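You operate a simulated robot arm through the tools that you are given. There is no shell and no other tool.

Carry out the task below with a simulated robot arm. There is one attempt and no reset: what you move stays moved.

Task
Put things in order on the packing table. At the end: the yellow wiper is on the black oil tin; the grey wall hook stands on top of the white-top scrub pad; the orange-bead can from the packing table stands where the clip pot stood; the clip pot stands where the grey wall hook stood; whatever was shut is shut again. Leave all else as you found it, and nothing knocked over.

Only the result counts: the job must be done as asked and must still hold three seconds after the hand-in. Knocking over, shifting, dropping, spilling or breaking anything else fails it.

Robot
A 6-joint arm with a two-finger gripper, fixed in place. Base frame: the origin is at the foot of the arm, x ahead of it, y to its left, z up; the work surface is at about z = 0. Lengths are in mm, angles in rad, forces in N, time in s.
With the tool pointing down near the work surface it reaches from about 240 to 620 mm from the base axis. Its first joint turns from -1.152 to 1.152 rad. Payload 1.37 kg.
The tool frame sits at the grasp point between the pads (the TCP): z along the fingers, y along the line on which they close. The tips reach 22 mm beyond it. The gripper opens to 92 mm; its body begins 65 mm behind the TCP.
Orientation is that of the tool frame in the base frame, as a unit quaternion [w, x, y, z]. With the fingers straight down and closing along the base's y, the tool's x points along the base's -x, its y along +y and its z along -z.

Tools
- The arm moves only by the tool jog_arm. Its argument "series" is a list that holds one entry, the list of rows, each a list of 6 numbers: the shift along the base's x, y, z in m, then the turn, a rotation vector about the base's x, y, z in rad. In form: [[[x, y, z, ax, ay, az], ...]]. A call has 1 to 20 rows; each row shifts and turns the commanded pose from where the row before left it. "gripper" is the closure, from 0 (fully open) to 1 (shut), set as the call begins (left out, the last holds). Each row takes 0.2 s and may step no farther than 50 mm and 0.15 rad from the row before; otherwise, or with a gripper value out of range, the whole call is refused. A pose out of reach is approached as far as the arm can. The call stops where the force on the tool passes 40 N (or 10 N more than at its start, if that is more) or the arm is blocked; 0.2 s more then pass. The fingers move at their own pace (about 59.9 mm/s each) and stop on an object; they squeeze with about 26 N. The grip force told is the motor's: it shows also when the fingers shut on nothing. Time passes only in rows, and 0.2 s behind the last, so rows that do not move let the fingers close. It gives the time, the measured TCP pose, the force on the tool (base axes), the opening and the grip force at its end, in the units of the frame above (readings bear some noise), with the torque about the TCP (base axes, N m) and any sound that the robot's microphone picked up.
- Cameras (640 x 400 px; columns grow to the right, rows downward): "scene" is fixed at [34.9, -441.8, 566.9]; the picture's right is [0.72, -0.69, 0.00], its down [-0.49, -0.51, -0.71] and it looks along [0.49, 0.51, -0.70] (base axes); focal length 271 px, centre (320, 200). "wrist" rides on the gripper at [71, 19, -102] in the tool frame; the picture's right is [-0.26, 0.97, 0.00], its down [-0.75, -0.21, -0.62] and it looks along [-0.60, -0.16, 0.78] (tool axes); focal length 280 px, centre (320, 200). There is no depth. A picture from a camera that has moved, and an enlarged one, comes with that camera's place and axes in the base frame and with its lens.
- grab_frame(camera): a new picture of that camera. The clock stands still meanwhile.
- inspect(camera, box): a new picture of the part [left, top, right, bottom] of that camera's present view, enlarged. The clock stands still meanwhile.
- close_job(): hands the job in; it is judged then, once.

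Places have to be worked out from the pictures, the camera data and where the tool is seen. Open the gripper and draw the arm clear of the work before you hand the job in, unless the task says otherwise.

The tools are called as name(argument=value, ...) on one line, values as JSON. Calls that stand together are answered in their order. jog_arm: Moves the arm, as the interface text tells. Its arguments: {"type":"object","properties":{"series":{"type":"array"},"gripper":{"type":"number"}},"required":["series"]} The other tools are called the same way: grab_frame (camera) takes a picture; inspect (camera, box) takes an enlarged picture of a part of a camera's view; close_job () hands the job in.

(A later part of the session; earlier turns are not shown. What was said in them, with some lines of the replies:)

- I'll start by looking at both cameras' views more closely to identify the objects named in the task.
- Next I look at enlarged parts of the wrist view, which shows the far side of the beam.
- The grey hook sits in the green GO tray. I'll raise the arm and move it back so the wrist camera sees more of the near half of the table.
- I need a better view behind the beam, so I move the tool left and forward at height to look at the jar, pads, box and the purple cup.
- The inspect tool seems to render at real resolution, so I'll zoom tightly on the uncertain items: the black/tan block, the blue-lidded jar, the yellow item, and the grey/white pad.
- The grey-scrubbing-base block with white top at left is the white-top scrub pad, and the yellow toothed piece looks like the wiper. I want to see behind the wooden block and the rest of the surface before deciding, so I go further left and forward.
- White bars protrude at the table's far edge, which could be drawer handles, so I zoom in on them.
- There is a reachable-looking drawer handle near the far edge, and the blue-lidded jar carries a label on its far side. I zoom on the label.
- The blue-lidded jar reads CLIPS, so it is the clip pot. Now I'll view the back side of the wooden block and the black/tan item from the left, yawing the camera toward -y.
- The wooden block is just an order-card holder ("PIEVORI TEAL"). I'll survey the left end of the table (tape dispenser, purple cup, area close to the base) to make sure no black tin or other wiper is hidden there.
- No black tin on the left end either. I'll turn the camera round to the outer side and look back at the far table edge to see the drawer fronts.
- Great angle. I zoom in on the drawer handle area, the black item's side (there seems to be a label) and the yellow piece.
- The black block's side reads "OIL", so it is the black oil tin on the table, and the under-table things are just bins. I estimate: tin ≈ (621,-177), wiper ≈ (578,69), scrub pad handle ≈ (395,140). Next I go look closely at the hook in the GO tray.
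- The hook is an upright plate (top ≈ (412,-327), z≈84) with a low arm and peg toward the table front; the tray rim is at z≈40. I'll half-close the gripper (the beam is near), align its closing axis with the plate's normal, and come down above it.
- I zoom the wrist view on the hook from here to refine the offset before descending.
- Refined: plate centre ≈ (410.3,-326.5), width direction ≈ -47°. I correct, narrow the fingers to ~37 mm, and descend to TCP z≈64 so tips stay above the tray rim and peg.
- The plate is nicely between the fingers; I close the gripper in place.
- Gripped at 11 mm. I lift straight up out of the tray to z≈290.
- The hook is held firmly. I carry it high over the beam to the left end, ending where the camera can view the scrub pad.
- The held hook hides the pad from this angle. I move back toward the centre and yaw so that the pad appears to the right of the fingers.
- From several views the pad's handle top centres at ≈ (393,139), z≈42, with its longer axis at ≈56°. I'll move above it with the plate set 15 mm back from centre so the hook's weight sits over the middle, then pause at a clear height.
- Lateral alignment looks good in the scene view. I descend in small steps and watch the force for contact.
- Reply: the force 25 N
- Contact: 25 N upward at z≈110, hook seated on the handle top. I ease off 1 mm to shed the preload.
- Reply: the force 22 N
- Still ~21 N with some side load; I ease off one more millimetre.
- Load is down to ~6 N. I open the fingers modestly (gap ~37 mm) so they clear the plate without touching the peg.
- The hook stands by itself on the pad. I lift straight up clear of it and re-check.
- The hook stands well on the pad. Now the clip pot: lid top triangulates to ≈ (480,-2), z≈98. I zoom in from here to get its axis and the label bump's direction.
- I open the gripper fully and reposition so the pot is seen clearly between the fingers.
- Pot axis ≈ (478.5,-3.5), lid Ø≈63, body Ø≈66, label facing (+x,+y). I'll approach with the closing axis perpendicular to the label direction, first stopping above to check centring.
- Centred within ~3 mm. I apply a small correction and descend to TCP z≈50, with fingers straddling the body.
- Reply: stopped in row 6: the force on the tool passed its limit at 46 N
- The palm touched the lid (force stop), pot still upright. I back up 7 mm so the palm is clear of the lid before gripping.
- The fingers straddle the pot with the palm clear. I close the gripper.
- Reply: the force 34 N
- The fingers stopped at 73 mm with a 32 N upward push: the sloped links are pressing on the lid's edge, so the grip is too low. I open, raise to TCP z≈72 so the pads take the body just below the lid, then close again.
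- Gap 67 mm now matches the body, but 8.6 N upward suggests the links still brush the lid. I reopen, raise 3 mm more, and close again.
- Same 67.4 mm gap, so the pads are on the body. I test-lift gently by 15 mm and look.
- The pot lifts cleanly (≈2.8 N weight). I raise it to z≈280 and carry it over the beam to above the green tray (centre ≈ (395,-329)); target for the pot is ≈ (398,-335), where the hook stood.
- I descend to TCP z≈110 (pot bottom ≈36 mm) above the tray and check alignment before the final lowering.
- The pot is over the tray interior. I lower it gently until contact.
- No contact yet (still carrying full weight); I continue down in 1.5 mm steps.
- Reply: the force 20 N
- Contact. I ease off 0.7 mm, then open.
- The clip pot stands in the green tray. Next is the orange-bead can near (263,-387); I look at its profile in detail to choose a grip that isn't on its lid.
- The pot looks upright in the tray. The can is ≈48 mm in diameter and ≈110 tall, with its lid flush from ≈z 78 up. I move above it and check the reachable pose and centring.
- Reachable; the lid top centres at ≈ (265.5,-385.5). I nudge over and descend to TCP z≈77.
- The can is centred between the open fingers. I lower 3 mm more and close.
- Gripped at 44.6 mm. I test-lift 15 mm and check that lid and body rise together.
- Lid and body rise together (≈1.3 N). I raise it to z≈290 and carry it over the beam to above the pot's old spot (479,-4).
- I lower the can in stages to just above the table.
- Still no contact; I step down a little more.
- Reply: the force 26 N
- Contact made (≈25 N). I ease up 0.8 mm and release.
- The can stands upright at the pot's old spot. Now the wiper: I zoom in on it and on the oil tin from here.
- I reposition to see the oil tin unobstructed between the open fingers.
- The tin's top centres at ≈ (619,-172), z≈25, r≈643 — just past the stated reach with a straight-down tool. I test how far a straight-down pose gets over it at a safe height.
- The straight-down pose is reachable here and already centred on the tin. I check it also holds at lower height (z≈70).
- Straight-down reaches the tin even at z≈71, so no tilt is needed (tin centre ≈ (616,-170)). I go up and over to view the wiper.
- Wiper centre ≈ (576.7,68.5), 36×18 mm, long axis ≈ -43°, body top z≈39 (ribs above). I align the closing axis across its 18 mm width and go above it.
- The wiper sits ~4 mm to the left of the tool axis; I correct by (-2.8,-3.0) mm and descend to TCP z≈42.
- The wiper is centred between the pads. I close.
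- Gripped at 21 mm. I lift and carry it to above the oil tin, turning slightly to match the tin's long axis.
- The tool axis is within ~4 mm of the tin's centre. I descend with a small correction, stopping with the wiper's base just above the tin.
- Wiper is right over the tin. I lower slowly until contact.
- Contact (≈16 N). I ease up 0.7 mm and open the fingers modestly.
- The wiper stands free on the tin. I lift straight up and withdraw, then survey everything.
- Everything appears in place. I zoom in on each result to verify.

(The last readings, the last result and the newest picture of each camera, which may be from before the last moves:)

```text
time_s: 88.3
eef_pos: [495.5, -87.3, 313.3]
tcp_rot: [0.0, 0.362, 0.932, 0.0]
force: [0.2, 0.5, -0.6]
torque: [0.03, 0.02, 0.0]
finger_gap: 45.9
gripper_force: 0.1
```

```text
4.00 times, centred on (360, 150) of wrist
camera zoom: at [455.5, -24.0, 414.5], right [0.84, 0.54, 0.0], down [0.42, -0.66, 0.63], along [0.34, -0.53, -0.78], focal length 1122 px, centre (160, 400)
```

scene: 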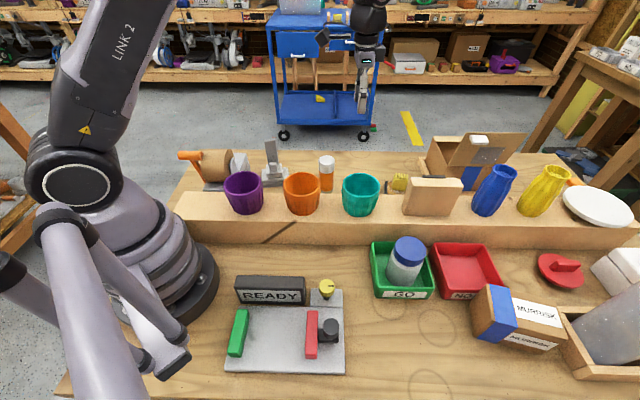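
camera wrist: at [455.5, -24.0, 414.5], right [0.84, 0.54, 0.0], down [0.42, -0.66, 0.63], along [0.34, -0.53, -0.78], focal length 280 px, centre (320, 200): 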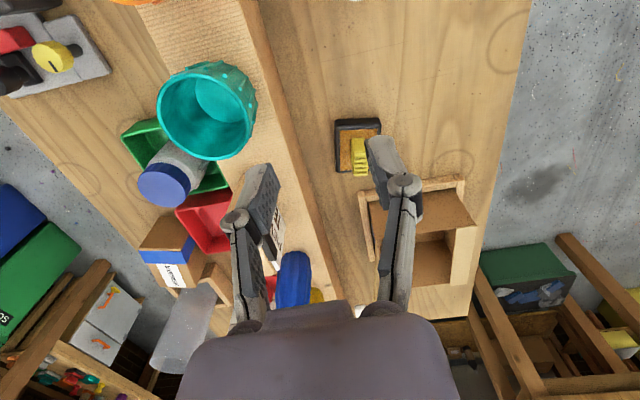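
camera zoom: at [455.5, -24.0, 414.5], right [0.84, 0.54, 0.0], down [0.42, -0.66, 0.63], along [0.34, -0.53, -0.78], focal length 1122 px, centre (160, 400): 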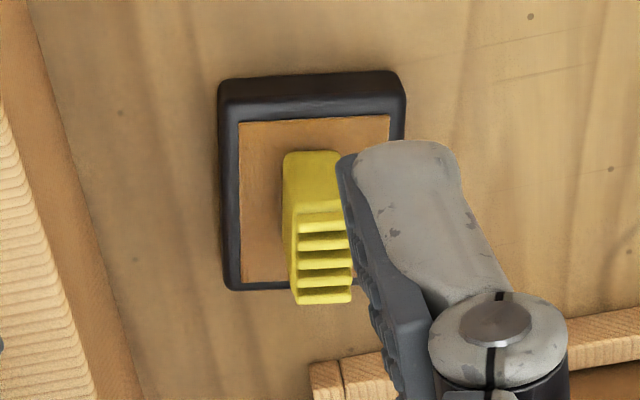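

All four placements hold: hook on the scrub pad, can at the pot's spot, pot in the GO tray, wiper on the oil tin, lids on. I open the gripper fully and draw the arm back, clear of the work.

jog_arm(series=[[[-0.03, -0.01, 0.02, 0, 0, 0.1], [-0.03, -0.01, 0.02, 0, 0, 0.1], [-0.03, -0.01, 0.02, 0, 0, 0.1], [-0.03, -0.01, 0.02, 0, 0, 0.1], [-0.03, -0.01, 0.01, 0, 0, 0.1], [-0.03, -0.01, 0.01, 0, 0, 0.1], [0, 0, 0, 0, 0, 0], [0, 0, 0, 0, 0, 0]]], gripper=0.0)

grab_frame(camera="scene")

grab_frame(camera="wrist")

```text
time_s: 90.1
eef_pos: [313.4, -150.3, 413.5]
tcp_rot: [0.0, 0.07, 0.998, -0.001]
force: [0.0, -0.1, -0.2]
torque: [0.01, -0.02, -0.03]
finger_gap: 91.9
gripper_force: 0.0
```

```text
taken
```

scene: 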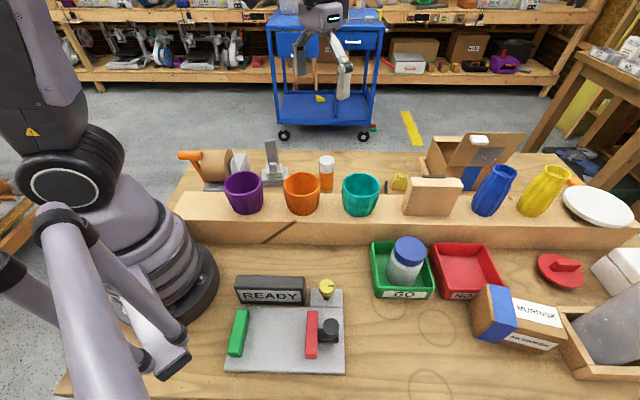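

```text
taken
camera wrist: at [246.5, -121.1, 514.0], right [0.39, 0.92, 0.0], down [0.72, -0.31, 0.63], along [0.58, -0.25, -0.78], focal length 280 px, centre (320, 200)
```

wrist: 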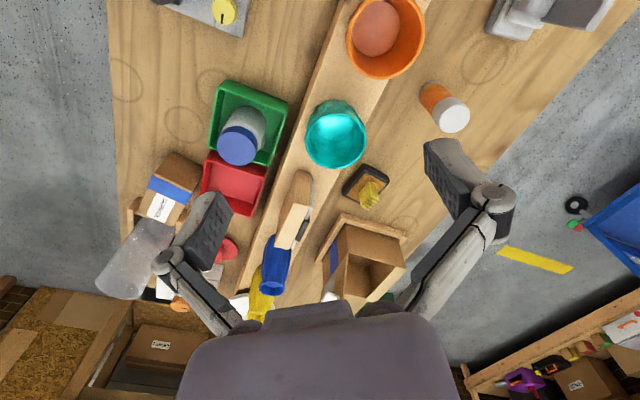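

The final pictures show all four items where they were asked for. Everything else looks as it did at the start, and the arm is clear with the gripper open, so I hand the job in.

close_job()

```text
The job is handed in.
```

The packing table is in order and the job is handed in; no result from the judging has come back. In the last pictures:

- **Yellow wiper:** it stands on top of the black oil tin, close to its centre.
- **Grey wall hook:** it stands upright on the raised top of the white-top scrub pad. The peg end overhangs the edge by an estimated 9 mm; it had stayed upright for nearly a minute by hand-in.
- **Orange-bead can:** it stands where the clip pot stood, with its lid on.
- **Clip pot:** it stands in the green GO tray where the hook stood, with its lid on. The gripper pressed on its lid (about 46 N at the first touch) before I found the right grip height; the pot stayed upright.

I opened nothing. Everything else looked as it did at the start, and nothing was knocked over. The gripper is open and the arm is drawn back above the table.
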